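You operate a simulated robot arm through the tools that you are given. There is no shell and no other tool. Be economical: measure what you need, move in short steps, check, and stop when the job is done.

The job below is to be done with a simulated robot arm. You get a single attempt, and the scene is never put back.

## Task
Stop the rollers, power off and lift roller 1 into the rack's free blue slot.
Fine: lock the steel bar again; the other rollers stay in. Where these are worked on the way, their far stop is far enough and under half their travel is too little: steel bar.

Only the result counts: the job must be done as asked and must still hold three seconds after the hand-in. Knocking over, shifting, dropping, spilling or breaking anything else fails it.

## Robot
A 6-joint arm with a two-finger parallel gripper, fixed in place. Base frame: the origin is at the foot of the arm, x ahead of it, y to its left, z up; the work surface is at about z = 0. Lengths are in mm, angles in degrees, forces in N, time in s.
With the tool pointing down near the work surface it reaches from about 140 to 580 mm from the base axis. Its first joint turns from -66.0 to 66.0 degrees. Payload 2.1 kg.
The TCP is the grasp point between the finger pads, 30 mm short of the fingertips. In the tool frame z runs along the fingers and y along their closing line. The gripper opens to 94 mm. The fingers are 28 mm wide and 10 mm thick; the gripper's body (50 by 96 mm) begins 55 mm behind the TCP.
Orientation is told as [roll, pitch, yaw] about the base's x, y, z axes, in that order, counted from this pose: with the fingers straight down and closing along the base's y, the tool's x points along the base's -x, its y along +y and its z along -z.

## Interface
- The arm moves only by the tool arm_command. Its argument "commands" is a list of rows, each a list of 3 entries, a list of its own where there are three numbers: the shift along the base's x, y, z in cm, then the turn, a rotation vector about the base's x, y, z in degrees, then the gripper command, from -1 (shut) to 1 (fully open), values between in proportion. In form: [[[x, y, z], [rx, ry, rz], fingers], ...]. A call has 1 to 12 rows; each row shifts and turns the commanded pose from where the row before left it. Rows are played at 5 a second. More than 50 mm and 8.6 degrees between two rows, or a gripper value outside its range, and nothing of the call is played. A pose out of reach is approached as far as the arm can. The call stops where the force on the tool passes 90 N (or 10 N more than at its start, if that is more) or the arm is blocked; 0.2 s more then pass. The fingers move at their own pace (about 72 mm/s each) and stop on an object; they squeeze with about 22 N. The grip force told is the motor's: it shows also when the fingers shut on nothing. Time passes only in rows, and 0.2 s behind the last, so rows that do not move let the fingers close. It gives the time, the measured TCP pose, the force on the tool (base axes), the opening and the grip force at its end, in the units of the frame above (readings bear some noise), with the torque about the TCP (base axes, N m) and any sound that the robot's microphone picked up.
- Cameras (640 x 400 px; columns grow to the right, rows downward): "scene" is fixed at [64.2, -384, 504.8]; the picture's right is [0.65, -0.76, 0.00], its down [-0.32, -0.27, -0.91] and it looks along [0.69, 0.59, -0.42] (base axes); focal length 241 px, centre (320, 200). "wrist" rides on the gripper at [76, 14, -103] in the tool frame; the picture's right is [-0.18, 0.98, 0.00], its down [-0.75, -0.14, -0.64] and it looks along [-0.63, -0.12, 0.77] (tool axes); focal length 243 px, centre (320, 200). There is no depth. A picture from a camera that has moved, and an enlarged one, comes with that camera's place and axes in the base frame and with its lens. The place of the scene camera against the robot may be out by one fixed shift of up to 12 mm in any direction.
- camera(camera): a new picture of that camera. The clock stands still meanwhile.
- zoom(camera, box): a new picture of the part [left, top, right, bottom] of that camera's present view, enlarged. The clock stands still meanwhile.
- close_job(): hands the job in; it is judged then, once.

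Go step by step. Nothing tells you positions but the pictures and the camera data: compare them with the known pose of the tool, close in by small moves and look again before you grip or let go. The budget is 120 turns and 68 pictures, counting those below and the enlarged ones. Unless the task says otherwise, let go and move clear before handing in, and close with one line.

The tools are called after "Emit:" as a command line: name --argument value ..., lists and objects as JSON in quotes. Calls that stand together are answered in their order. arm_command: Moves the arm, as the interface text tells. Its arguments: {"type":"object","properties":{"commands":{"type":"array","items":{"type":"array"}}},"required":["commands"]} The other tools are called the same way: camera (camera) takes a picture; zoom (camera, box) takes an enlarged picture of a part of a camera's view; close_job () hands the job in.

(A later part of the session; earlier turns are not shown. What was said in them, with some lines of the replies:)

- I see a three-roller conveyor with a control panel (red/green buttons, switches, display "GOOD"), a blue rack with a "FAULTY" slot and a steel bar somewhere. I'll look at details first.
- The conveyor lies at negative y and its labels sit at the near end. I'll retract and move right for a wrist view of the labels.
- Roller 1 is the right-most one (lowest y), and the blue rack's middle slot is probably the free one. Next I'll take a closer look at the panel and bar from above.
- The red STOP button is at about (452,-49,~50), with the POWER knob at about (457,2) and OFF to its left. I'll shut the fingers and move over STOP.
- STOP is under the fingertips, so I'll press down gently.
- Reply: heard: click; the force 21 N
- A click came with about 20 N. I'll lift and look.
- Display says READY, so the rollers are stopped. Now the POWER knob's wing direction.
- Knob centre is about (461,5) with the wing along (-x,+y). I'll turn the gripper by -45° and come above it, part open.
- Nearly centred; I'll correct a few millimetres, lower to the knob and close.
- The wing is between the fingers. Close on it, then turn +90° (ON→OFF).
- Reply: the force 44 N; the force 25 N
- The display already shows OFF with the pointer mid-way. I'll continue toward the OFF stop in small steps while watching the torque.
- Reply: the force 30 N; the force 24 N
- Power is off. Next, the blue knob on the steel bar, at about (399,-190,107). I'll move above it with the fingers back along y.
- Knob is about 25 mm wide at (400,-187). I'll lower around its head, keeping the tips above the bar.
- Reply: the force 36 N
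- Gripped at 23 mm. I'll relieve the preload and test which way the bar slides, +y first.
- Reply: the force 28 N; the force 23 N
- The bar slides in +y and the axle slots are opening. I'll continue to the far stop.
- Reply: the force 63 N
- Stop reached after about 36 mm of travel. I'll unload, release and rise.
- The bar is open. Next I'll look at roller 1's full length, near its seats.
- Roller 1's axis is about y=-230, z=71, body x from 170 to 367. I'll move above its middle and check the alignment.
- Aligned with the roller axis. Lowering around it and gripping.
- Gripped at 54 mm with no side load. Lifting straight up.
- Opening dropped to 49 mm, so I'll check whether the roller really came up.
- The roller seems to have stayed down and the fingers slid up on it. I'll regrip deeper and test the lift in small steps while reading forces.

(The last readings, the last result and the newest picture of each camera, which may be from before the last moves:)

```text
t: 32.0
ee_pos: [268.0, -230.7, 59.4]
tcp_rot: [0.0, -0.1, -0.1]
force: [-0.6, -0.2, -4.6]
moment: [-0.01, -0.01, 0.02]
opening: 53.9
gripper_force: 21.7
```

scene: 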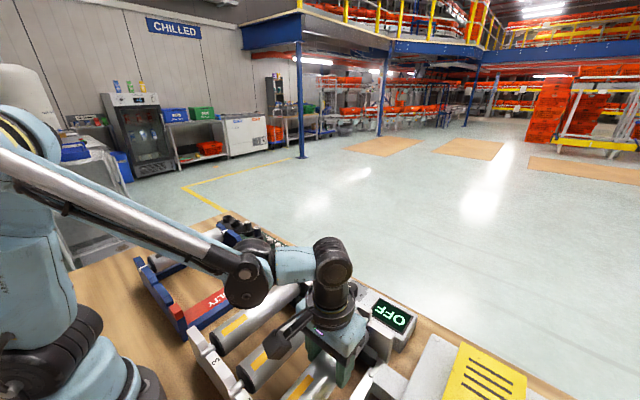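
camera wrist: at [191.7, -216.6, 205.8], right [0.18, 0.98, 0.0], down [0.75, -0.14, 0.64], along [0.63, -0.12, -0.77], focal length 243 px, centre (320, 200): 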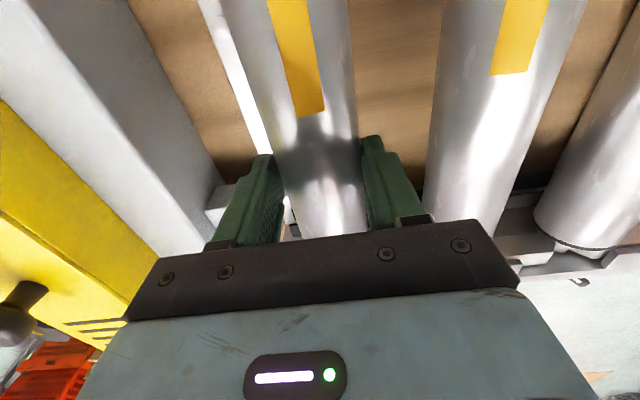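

Emit:
arm_command --commands '[[[0, 0, 0.2], [0, 0, 0], -1], [[0, 0, 0.2], [0, 0, 0], -1], [[0, 0, 0.2], [0, 0, 0], -1], [[0, 0, 0.2], [0, 0, 0], -1], [[0, 0, 0.2], [0, 0, 0], -1]]'

Emit:
zoom --camera "scene" --box '[270, 285, 454, 400]'

```text
t: 33.2
ee_pos: [267.0, -231.0, 70.5]
tcp_rot: [0.1, -0.1, 0.0]
force: [0.3, 0.3, -4.2]
moment: [0.03, 0.01, 0.0]
opening: 53.9
gripper_force: 21.8
```

```text
3.48 times, centred on (362, 342) of scene
camera zoom: at [64.2, -384.0, 504.8], right [0.65, -0.76, 0.0], down [-0.32, -0.27, -0.91], along [0.69, 0.59, -0.42], focal length 839 px, centre (174, -296)
```

zoom: 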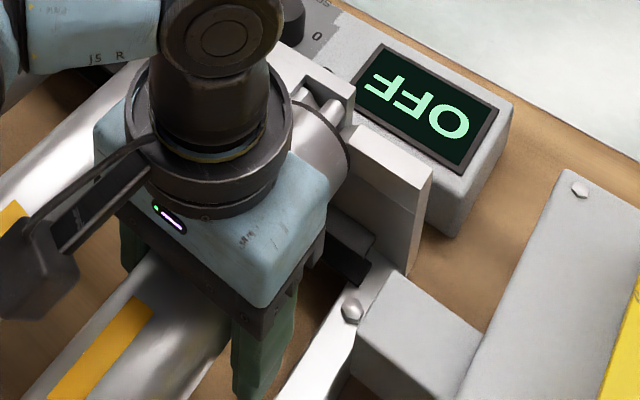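

It's lifting now, carrying about 4.3 N. I'll continue slowly.

Emit:
arm_command --commands '[[[0, 0, 0.3], [0, 0, 0], -1], [[0, 0, 0.3], [0, 0, 0], -1], [[0, 0, 0.3], [0, 0, 0], -1], [[0, 0, 0.3], [0, 0, 0], -1], [[0, 0, 0.3], [0, 0, 0], -1], [[0, 0, 0.3], [0, 0, 0], -1], [[0, 0, 0.3], [0, 0, 0], -1], [[0, 0, 0.3], [0, 0, 0], -1]]'

Emit:
zoom --camera "scene" --box '[270, 285, 454, 400]'

```text
t: 35.0
ee_pos: [267.1, -231.1, 93.6]
tcp_rot: [0.1, 0.0, -0.1]
force: [-0.3, -0.2, -3.7]
moment: [-0.03, -0.02, -0.02]
opening: 54.2
gripper_force: 21.9
```

```text
3.48 times, centred on (362, 342) of scene
camera zoom: at [64.2, -384.0, 504.8], right [0.65, -0.76, 0.0], down [-0.32, -0.27, -0.91], along [0.69, 0.59, -0.42], focal length 839 px, centre (174, -296)
```

zoom: 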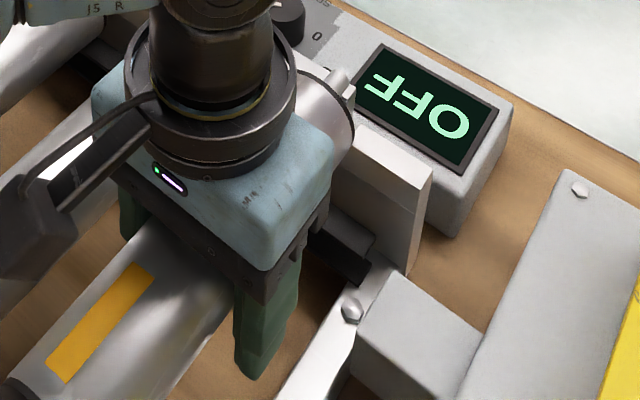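

It rises cleanly with the axle clear of the rail. I'll raise further, slowly.

Emit:
arm_command --commands '[[[0, 0, 0.4], [0, 0, 0], -1], [[0, 0, 0.6], [0, 0, 0], -1], [[0, 0, 0.8], [0, 0, 0], -1], [[0, 0, 1], [0, 0, 0], -1], [[0, 0, 1], [0, 0, 0], -1], [[0, 0, 1], [0, 0, 0], -1], [[0, 0, 1], [0, 0, 0], -1], [[0, 0, 1], [0, 0, 0], -1], [[0, 0, 1], [0, 0, 0], -1], [[0, 0, 0.8], [0, 0, 0], -1], [[0, 0, 0.6], [0, 0, 0], -1], [[0, 0, 0.3], [0, 0, 0], -1]]'

Emit:
camera --camera "scene"

```text
t: 37.6
ee_pos: [268.6, -230.2, 187.3]
tcp_rot: [0.0, -0.1, 0.0]
force: [-0.1, 0.1, -4.9]
moment: [0.01, -0.02, 0.02]
opening: 54.0
gripper_force: 22.2
```

```text
21 pictures are left
```

scene: 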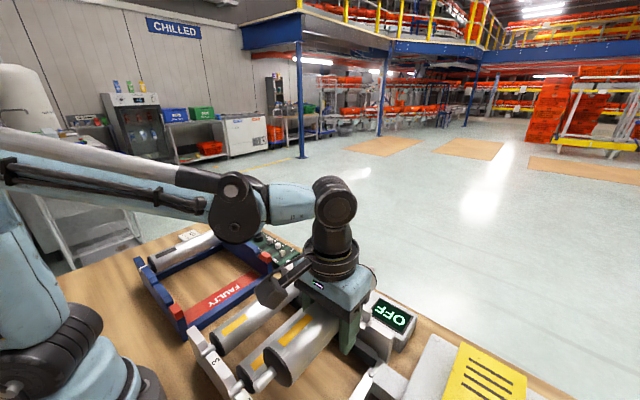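

Roller 1 is held at z≈187. I'll carry it across toward the rack.

Emit:
arm_command --commands '[[[0, 1, 0], [0, 0, 0], -1], [[0, 2, 0], [0, 0, 0], -1], [[0, 3, 0], [0, 0, 0], -1], [[0, 3, 0], [0, 0, 0], -1], [[0, 3, 0], [0, 0, 0], -1], [[0, 3, 0], [0, 0, 0], -1], [[0, 3, 0], [0, 0, 0], -1], [[0, 3, 0], [0, 0, 0], -1], [[0, 3, 0], [0, 0, 0], -1], [[0, 3, 0], [0, 0, 0], -1], [[0, 2, 0], [0, 0, 0], -1], [[0, 1, 0], [0, 0, 0], -1]]'

Emit:
camera --camera "wrist"

```text
t: 40.2
ee_pos: [268.4, 70.4, 186.8]
tcp_rot: [0.1, -0.1, -0.1]
force: [0.2, 0.8, -5.1]
moment: [-0.02, 0.0, 0.0]
opening: 53.9
gripper_force: 22.0
```

```text
20 pictures are left
camera wrist: at [192.3, 83.8, 290.0], right [0.19, 0.98, 0.0], down [0.75, -0.14, 0.64], along [0.63, -0.12, -0.77], focal length 243 px, centre (320, 200)
```

wrist: 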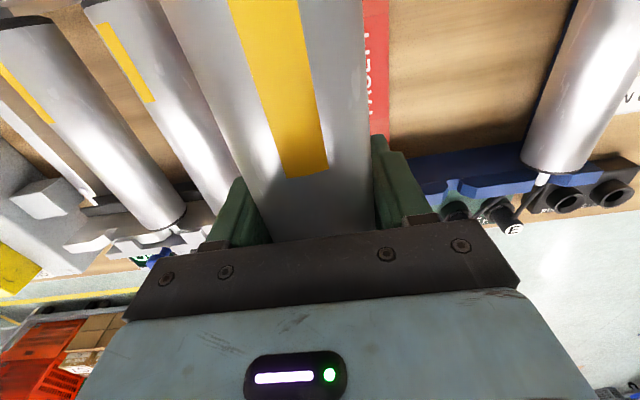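

Emit:
zoom --camera "wrist" --box '[380, 60, 640, 230]'

Emit:
zoom --camera "scene" --box '[110, 205, 302, 345]'

```text
2.35 times, centred on (510, 145) of wrist
camera zoom: at [192.3, 83.8, 290.0], right [0.19, 0.98, 0.0], down [0.75, -0.14, 0.64], along [0.63, -0.12, -0.77], focal length 571 px, centre (-127, 329)
```

zoom: 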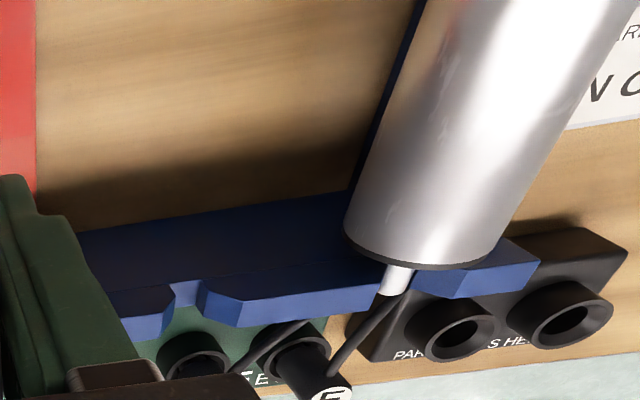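

```text
2.86 times, centred on (206, 275) of scene
camera zoom: at [64.2, -384.0, 504.8], right [0.65, -0.76, 0.0], down [-0.32, -0.27, -0.91], along [0.69, 0.59, -0.42], focal length 689 px, centre (646, -14)
```

zoom: 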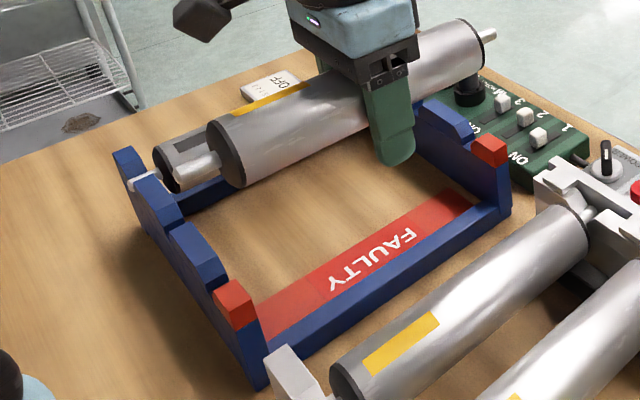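

The rack's middle slot (y≈195) is the free blue one; the red one is at ≈107 and the occupied one at ≈285. I'll move closer for a better measurement.

Emit:
arm_command --commands '[[[0, 1, 0], [0, 0, 0], -1], [[0, 2, 0], [0, 0, 0], -1], [[0, 2, 0], [0, 0, 0], -1], [[0, 2, 0], [0, 0, 0], -1], [[0, 2, 0], [0, 0, 0], -1], [[0, 2, 0], [0, 0, 0], -1], [[0, 1, 0], [0, 0, 0], -1], [[0, 0.4, 0], [0, 0, 0], -1], [[0, 0, 0], [0, 0, 0], -1]]'

Emit:
camera --camera "wrist"

Emit:
zoom --camera "scene" --box '[110, 205, 302, 345]'

```text
t: 42.2
ee_pos: [268.5, 193.2, 187.3]
tcp_rot: [0.0, -0.1, 0.0]
force: [1.0, -0.2, -4.6]
moment: [0.03, 0.0, 0.02]
opening: 54.2
gripper_force: 21.9
```

```text
17 pictures are left
camera wrist: at [191.6, 207.3, 289.4], right [0.18, 0.98, 0.0], down [0.75, -0.14, 0.64], along [0.63, -0.12, -0.77], focal length 243 px, centre (320, 200)
```

wrist: 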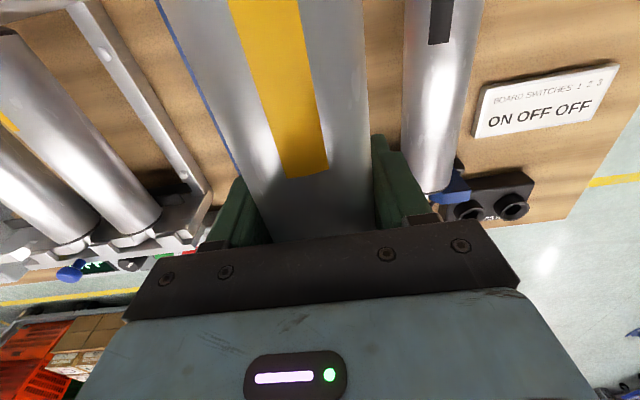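

```text
2.86 times, centred on (206, 275) of scene
camera zoom: at [64.2, -384.0, 504.8], right [0.65, -0.76, 0.0], down [-0.32, -0.27, -0.91], along [0.69, 0.59, -0.42], focal length 689 px, centre (646, -14)
```

zoom: 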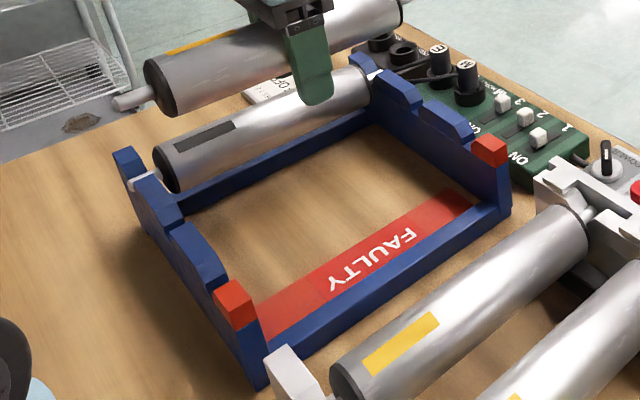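

Emit:
zoom --camera "scene" --box '[135, 245, 215, 335]'

Emit:
zoom --camera "scene" --box '[205, 210, 285, 290]'

```text
4.44 times, centred on (175, 290) of scene
camera zoom: at [64.2, -384.0, 504.8], right [0.65, -0.76, 0.0], down [-0.32, -0.27, -0.91], along [0.69, 0.59, -0.42], focal length 1072 px, centre (964, -200)
```

zoom: 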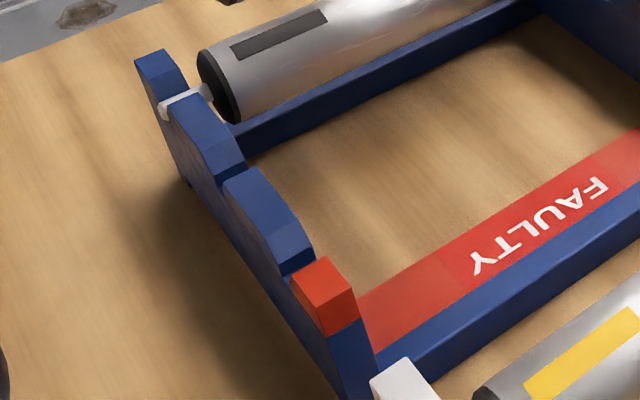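

```text
5.00 times, centred on (245, 250) of scene
camera zoom: at [64.2, -384.0, 504.8], right [0.65, -0.76, 0.0], down [-0.32, -0.27, -0.91], along [0.69, 0.59, -0.42], focal length 1206 px, centre (695, -50)
```

zoom: 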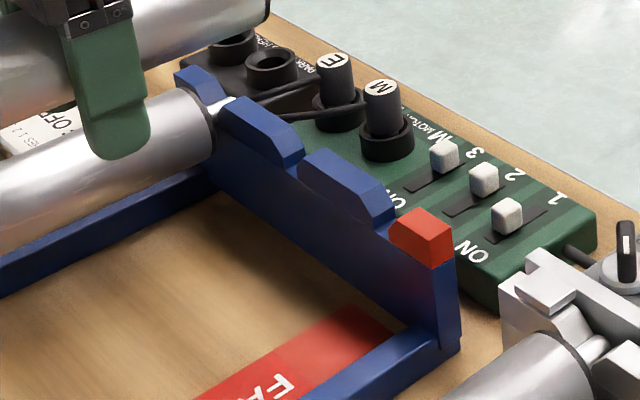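

The free notch comes out at y≈196 and the rails match the conveyor's spacing. I'll lower to just above the rails and compare in the scene view.

Emit:
arm_command --commands '[[[0, 0.1, -0.5], [0, 0, 0], -1], [[0, 0.1, -0.8], [0, 0, 0], -1], [[0, 0, -1], [0, 0, 0], -1], [[0, 0, -1], [0, 0, 0], -1], [[0, 0, -1], [0, 0, 0], -1], [[0, 0, -1], [0, 0, 0], -1], [[0, 0, -1], [0, 0, 0], -1], [[0, 0, -0.8], [0, 0, 0], -1], [[0, 0, -0.4], [0, 0, 0], -1], [[0, 0, 0], [0, 0, 0], -1]]'

Emit:
zoom --camera "scene" --box '[130, 230, 220, 320]'

Emit:
zoom --camera "scene" --box '[205, 200, 295, 280]'

```text
t: 44.4
ee_pos: [267.2, 195.2, 112.8]
tcp_rot: [0.0, 0.0, 0.0]
force: [0.7, 0.6, -4.8]
moment: [-0.01, -0.02, 0.0]
opening: 54.2
gripper_force: 21.7
```

```text
4.44 times, centred on (175, 275) of scene
camera zoom: at [64.2, -384.0, 504.8], right [0.65, -0.76, 0.0], down [-0.32, -0.27, -0.91], along [0.69, 0.59, -0.42], focal length 1072 px, centre (964, -133)
```

zoom: 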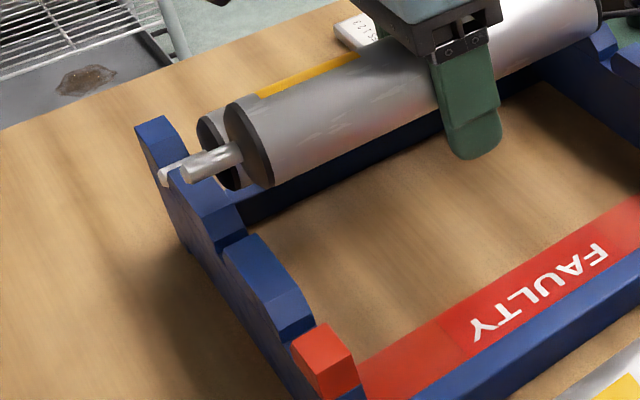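

```text
5.00 times, centred on (250, 240) of scene
camera zoom: at [64.2, -384.0, 504.8], right [0.65, -0.76, 0.0], down [-0.32, -0.27, -0.91], along [0.69, 0.59, -0.42], focal length 1206 px, centre (670, 0)
```

zoom: 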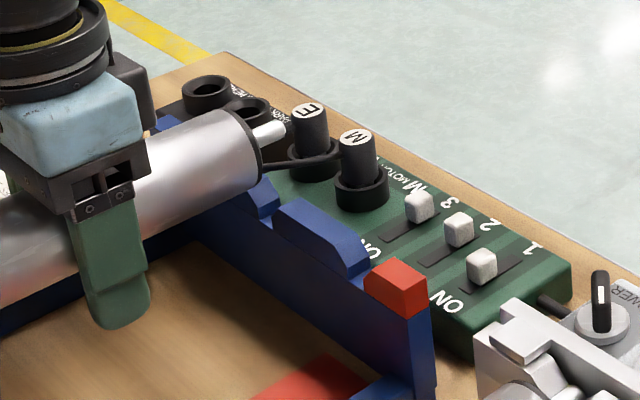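

Emit:
arm_command --commands '[[[0, 0, -0.5], [0, 0, 0], -1], [[0, 0, -0.8], [0, 0, 0], -1], [[0, 0, -0.6], [0, 0, 0], -1], [[0, 0, -0.5], [0, 0, 0], -1], [[0, 0, 0], [0, 0, 0], -1]]'

Emit:
zoom --camera "scene" --box '[140, 245, 210, 305]'

Emit:
zoom --camera "scene" --box '[225, 205, 295, 265]'

```text
t: 45.6
ee_pos: [267.2, 194.9, 90.2]
tcp_rot: [0.0, -0.2, 0.1]
force: [0.4, 0.2, -3.7]
moment: [0.01, -0.02, 0.01]
opening: 54.0
gripper_force: 22.6
```

```text
6.67 times, centred on (175, 275) of scene
camera zoom: at [64.2, -384.0, 504.8], right [0.65, -0.76, 0.0], down [-0.32, -0.27, -0.91], along [0.69, 0.59, -0.42], focal length 1609 px, centre (1287, -300)
```

zoom: 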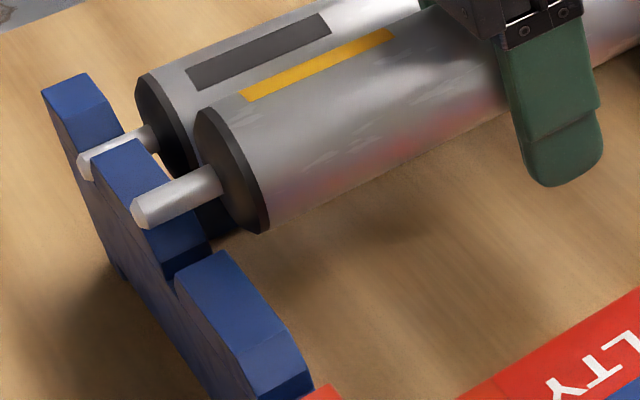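

```text
6.67 times, centred on (260, 235) of scene
camera zoom: at [64.2, -384.0, 504.8], right [0.65, -0.76, 0.0], down [-0.32, -0.27, -0.91], along [0.69, 0.59, -0.42], focal length 1609 px, centre (720, -33)
```

zoom: 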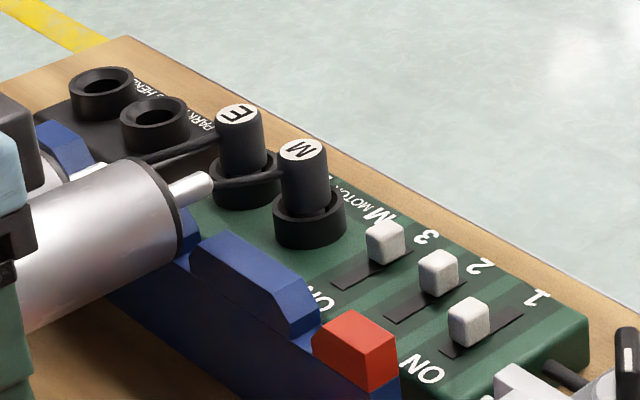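

The axles look in line with the notches at both ends. I'll lower in small steps and read the forces.

Emit:
arm_command --commands '[[[0, 0, -0.5], [0, 0, 0], -1], [[0, 0, -0.5], [0, 0, 0], -1], [[0, 0, -0.4], [0, 0, 0], -1], [[0, 0, 0], [0, 0, 0], -1]]'

```text
t: 46.6
ee_pos: [267.0, 195.1, 75.7]
tcp_rot: [0.0, -0.2, 0.1]
force: [-1.3, 1.4, -5.0]
moment: [-0.01, -0.05, 0.0]
opening: 53.9
gripper_force: 22.2
```

Emit:
arm_command --commands '[[[0, 0, -0.3], [0, 0, 0], -1], [[0, 0, -0.3], [0, 0, 0], -1], [[0, 0, -0.3], [0, 0, 0], -1], [[0, 0, 0], [0, 0, 0], -1]]'

Emit:
zoom --camera "scene" --box '[140, 245, 210, 305]'

Emit:
zoom --camera "scene" --box '[225, 205, 295, 265]'

```text
t: 47.6
ee_pos: [267.2, 194.7, 67.3]
tcp_rot: [-0.1, -0.2, 0.0]
force: [0.0, 0.9, -4.5]
moment: [0.03, -0.01, -0.01]
opening: 54.0
gripper_force: 22.2
```

```text
6.67 times, centred on (175, 275) of scene
camera zoom: at [64.2, -384.0, 504.8], right [0.65, -0.76, 0.0], down [-0.32, -0.27, -0.91], along [0.69, 0.59, -0.42], focal length 1609 px, centre (1287, -300)
```

zoom: 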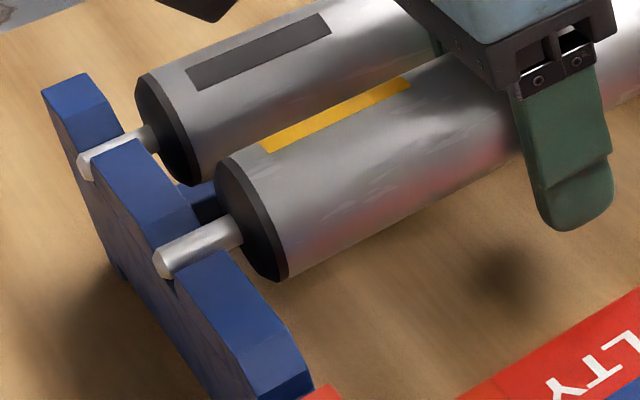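

```text
6.67 times, centred on (260, 235) of scene
camera zoom: at [64.2, -384.0, 504.8], right [0.65, -0.76, 0.0], down [-0.32, -0.27, -0.91], along [0.69, 0.59, -0.42], focal length 1609 px, centre (720, -33)
```

zoom: 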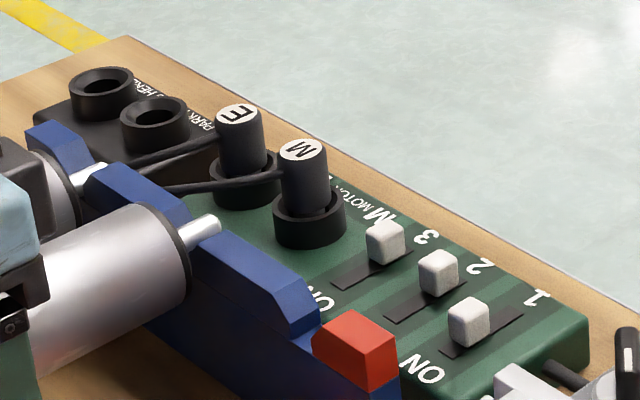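

Both axle ends are entering the middle notches. Lowering on to contact.

Emit:
arm_command --commands '[[[0, 0, -0.3], [0, 0, 0], -1], [[0, 0, -0.3], [0, 0, 0], -1], [[0, 0, -0.2], [0, 0, 0], -1], [[0, 0, 0], [0, 0, 0], -1]]'

```text
t: 48.6
ee_pos: [267.0, 197.3, 59.9]
tcp_rot: [0.3, -0.1, 0.1]
force: [-0.3, 30.1, 7.9]
moment: [-0.64, -0.05, -0.03]
opening: 54.2
gripper_force: 22.1
```

The chamfer pushes the tool +y, so I'll follow by 3 mm and continue.

Emit:
arm_command --commands '[[[0, 0.3, 0], [0, 0, 0], -1], [[0, 0, 0], [0, 0, 0], -1]]'

Emit:
arm_command --commands '[[[0, 0.05, -0.2], [0, 0, 0], -1], [[0, 0, -0.2], [0, 0, 0], -1], [[0, 0, 0], [0, 0, 0], -1]]'

```text
t: 49.2
ee_pos: [268.2, 196.4, 58.8]
tcp_rot: [-0.3, 0.0, -0.3]
force: [-0.3, 1.3, -3.8]
moment: [-0.02, -0.07, 0.12]
opening: 54.2
gripper_force: 22.3
```

```text
t: 50.0
ee_pos: [267.4, 198.5, 55.4]
tcp_rot: [-0.1, -0.1, 0.1]
force: [-0.1, 6.7, 8.6]
moment: [-0.24, 0.05, -0.08]
opening: 54.1
gripper_force: 22.1
```

Upward force at TCP z≈55, the same height as on the conveyor, so it's probably seated. I'll check before letting go.

Emit:
zoom --camera "scene" --box '[140, 245, 210, 305]'

Emit:
zoom --camera "scene" --box '[225, 205, 295, 265]'

```text
6.67 times, centred on (175, 275) of scene
camera zoom: at [64.2, -384.0, 504.8], right [0.65, -0.76, 0.0], down [-0.32, -0.27, -0.91], along [0.69, 0.59, -0.42], focal length 1609 px, centre (1287, -300)
```

zoom: 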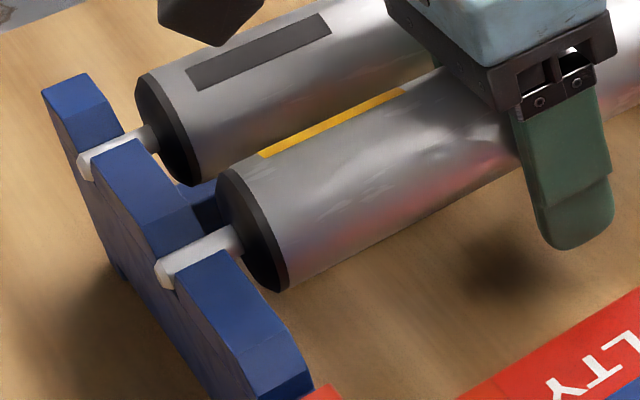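

```text
6.67 times, centred on (260, 235) of scene
camera zoom: at [64.2, -384.0, 504.8], right [0.65, -0.76, 0.0], down [-0.32, -0.27, -0.91], along [0.69, 0.59, -0.42], focal length 1609 px, centre (720, -33)
```

zoom: 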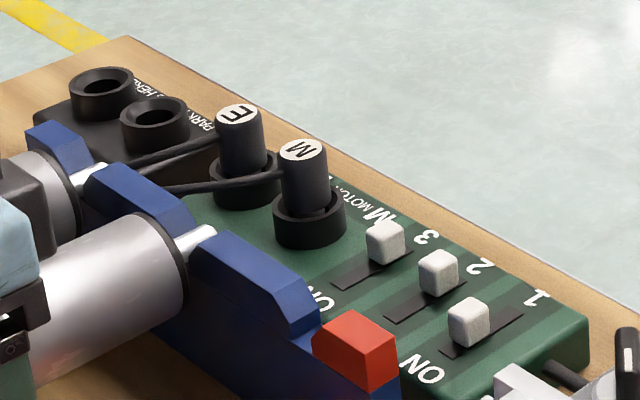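

It matches the neighbouring roller's seating. I'll open, rise and get clear.

Emit:
arm_command --commands '[[[0, 0, 0.1], [0, 0, 0], 0.3], [[0, 0, 0], [0, 0, 0], 0.55], [[0, 0, 0], [0, 0, 0], 0.55], [[0, 0, 2], [0, 0, 0], 0.55], [[0, 0, 4], [0, 0, 0], 0.55], [[0, 0, 4.5], [0, 0, 0], 0.55], [[0, -4, 3], [0, 0, 0], 0.3], [[0.5, -4.5, 0], [0, 0, 0], 0.1], [[1, -4.5, 0], [0, 0, 0], 0], [[1, -4.5, 0], [0, 0, 0], 0], [[1, -4.5, 0], [0, 0, 0], 0]]'

Emit:
zoom --camera "scene" --box '[120, 205, 300, 345]'

```text
t: 52.4
ee_pos: [304.1, -19.6, 193.4]
tcp_rot: [0.0, -0.2, 0.0]
force: [-0.5, 0.3, -0.3]
moment: [0.01, 0.02, 0.0]
opening: 46.8
gripper_force: 0.0
```

```text
2.86 times, centred on (210, 275) of scene
camera zoom: at [64.2, -384.0, 504.8], right [0.65, -0.76, 0.0], down [-0.32, -0.27, -0.91], along [0.69, 0.59, -0.42], focal length 689 px, centre (634, -14)
```

zoom: 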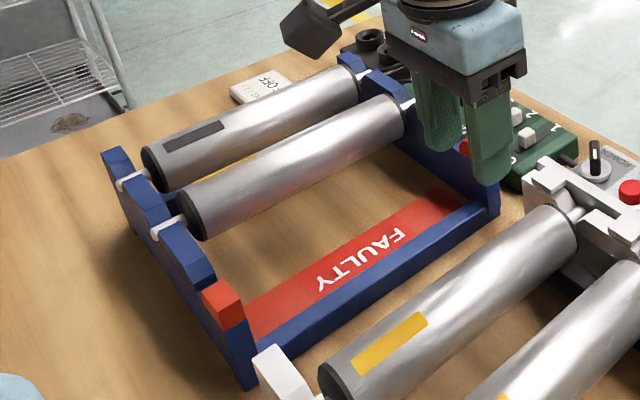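

Roller 1 sits in the blue middle slot. Now back to the bar's knob, which was left at about (398,-150).

Emit:
arm_command --commands '[[[2.4, -3.3, 0], [0, 0, 0], 0], [[2.4, -3.3, 0], [0, 0, 0], 0], [[2.4, -3.3, 0], [0, 0, 0], 0], [[2.2, -3.1, 0], [0, 0, 0], 0], [[0, 0, -2], [0, 0, 0], 0], [[0, 0, -2], [0, 0, 0], 0], [[0, 0, 0], [0, 0, 0], 0]]'

Emit:
camera --camera "wrist"

```text
t: 54.0
ee_pos: [396.9, -150.9, 151.5]
tcp_rot: [0.1, -0.2, 0.0]
force: [-0.2, -0.7, 0.2]
moment: [0.0, -0.02, -0.03]
opening: 47.2
gripper_force: 0.0
```

```text
4 pictures are left
camera wrist: at [320.3, -137.3, 254.6], right [0.18, 0.98, 0.0], down [0.75, -0.14, 0.64], along [0.63, -0.12, -0.77], focal length 243 px, centre (320, 200)
```

wrist: 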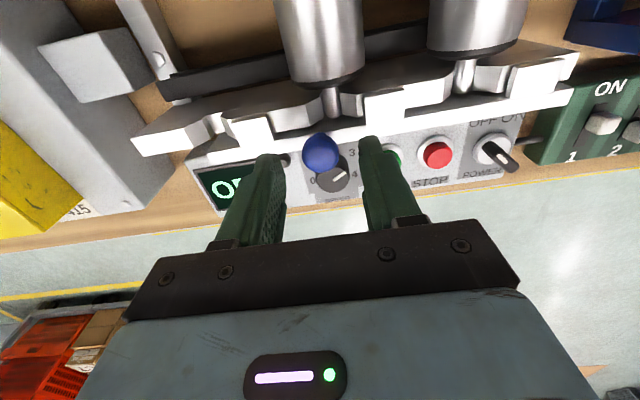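

The knob is centred between the fingers. Lower, grip and slide toward -y.

Emit:
arm_command --commands '[[[0.2, 0, -1.2], [0, 0, 0], 0], [[0, 0, -1], [0, 0, 0], 0], [[0, 0, 0], [0, 0, 0], -1], [[0, 0, 0], [0, 0, 0], -1], [[0, 0, 0], [0, 0, 0], -1]]'

Emit:
arm_command --commands '[[[0, -0.5, 0], [0, 0, 0], -1], [[0, -0.5, 0], [0, 0, 0], -1], [[0, -0.5, 0], [0, 0, 0], -1], [[0, -0.5, 0], [0, 0, 0], -1], [[0, -0.5, 0], [0, 0, 0], -1]]'

```text
t: 55.2
ee_pos: [397.3, -151.9, 129.1]
tcp_rot: [0.0, -0.1, 0.0]
force: [-0.2, 0.0, -0.9]
moment: [0.02, -0.01, 0.01]
opening: 23.0
gripper_force: 45.4
```

```text
t: 56.4
ee_pos: [397.2, -177.1, 130.4]
tcp_rot: [0.1, -0.1, 0.0]
force: [-8.5, 2.1, 12.6]
moment: [0.03, 1.1, -0.01]
opening: 22.9
gripper_force: 44.9
```

Emit:
arm_command --commands '[[[0, -0.4, 0], [0, 0, 0], -1], [[0, -0.4, 0], [0, 0, 0], -1], [[0, -0.3, 0], [0, 0, 0], -1], [[0, -0.3, 0], [0, 0, 0], -1], [[0, 0, 0], [0, 0, 0], -1]]'

```text
t: 57.6
ee_pos: [398.0, -185.5, 128.9]
tcp_rot: [0.6, 0.3, 0.3]
force: [-17.9, 41.5, -0.8]
moment: [0.42, -0.13, 0.11]
opening: 23.2
gripper_force: 45.0
```

Locked stop reached at y≈-186. Unload, release and clear.

Emit:
arm_command --commands '[[[0, 0.4, 0], [0, 0, 0], -1], [[0, 0, 0], [0, 0, 0], 0], [[0, 0, 0], [0, 0, 0], 0], [[0, 0, 3], [0, 0, 0], 0], [[0, 0, 4], [0, 0, 0], 0], [[-3, 2, 4], [0, 0, 0], 0], [[-4, 2, 2], [0, 0, 0], 0], [[-4, 2, 1], [0, 0, 0], 0], [[0, 0, 0], [0, 0, 0], 0]]'

Emit:
camera --camera "scene"

Emit:
camera --camera "wrist"

```text
refused: row 6 steps farther than a row can; nothing moved
```

```text
3 pictures are left
```

scene: 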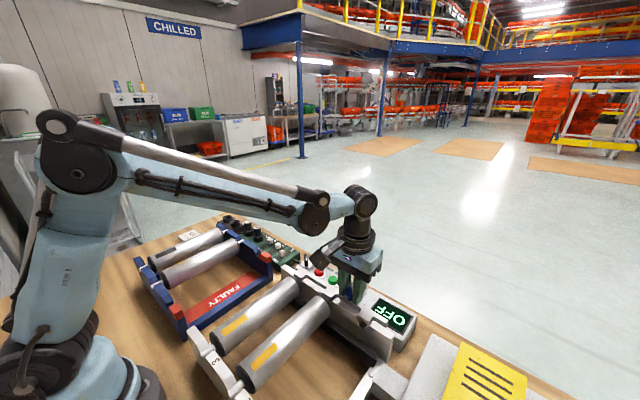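

```text
2 pictures are left
camera wrist: at [322.4, -173.6, 231.9], right [0.18, 0.98, 0.01], down [0.76, -0.15, 0.64], along [0.63, -0.11, -0.77], focal length 243 px, centre (320, 200)
```

wrist: 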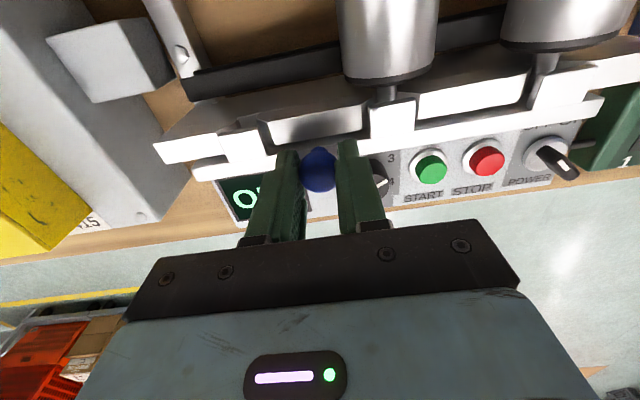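

That call was refused because one step was too long. The bar tabs cover the axles again, so I'll release with smaller steps.

Emit:
arm_command --commands '[[[0, 0.4, 0], [0, 0, 0], -1], [[0, 0, 0], [0, 0, 0], 0], [[0, 0, 0], [0, 0, 0], 0], [[0, 0, 3], [0, 0, 0], 0], [[0, 0, 4], [0, 0, 0], 0], [[-3, 2, 3], [0, 0, 0], 0], [[-3, 2, 2], [0, 0, 0], 0], [[-4, 2, 1], [0, 0, 0], 0], [[0, 0, 0], [0, 0, 0], 0], [[0, 0, 0], [0, 0, 0], 0]]'

Emit:
zoom --camera "scene" --box '[130, 205, 430, 400]'

```text
t: 59.8
ee_pos: [298.0, -127.5, 261.0]
tcp_rot: [-0.1, 0.0, 0.1]
force: [-0.1, -1.0, 0.0]
moment: [0.02, 0.01, 0.03]
opening: 46.9
gripper_force: 0.1
```

```text
2.05 times, centred on (280, 302) of scene
camera zoom: at [64.2, -384.0, 504.8], right [0.65, -0.76, 0.0], down [-0.32, -0.27, -0.91], along [0.69, 0.59, -0.42], focal length 495 px, centre (402, -10)
```

zoom: 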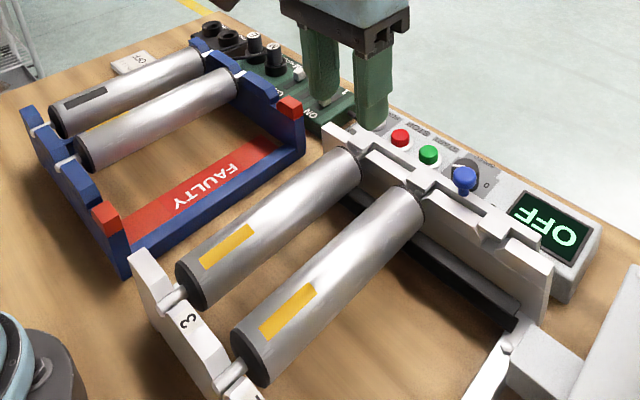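

The display reads OFF, roller 1 is in the free blue slot, rollers 2 and 3 are still in place, and the bar is back in its locked position. The arm is clear, so I'm handing in.

Emit:
close_job

```text
The job is handed in.
```

The job is handed in: rollers stopped, power off, roller 1 in the rack's free (middle) blue slot, steel bar locked again, rollers 2 and 3 still in, arm clear.
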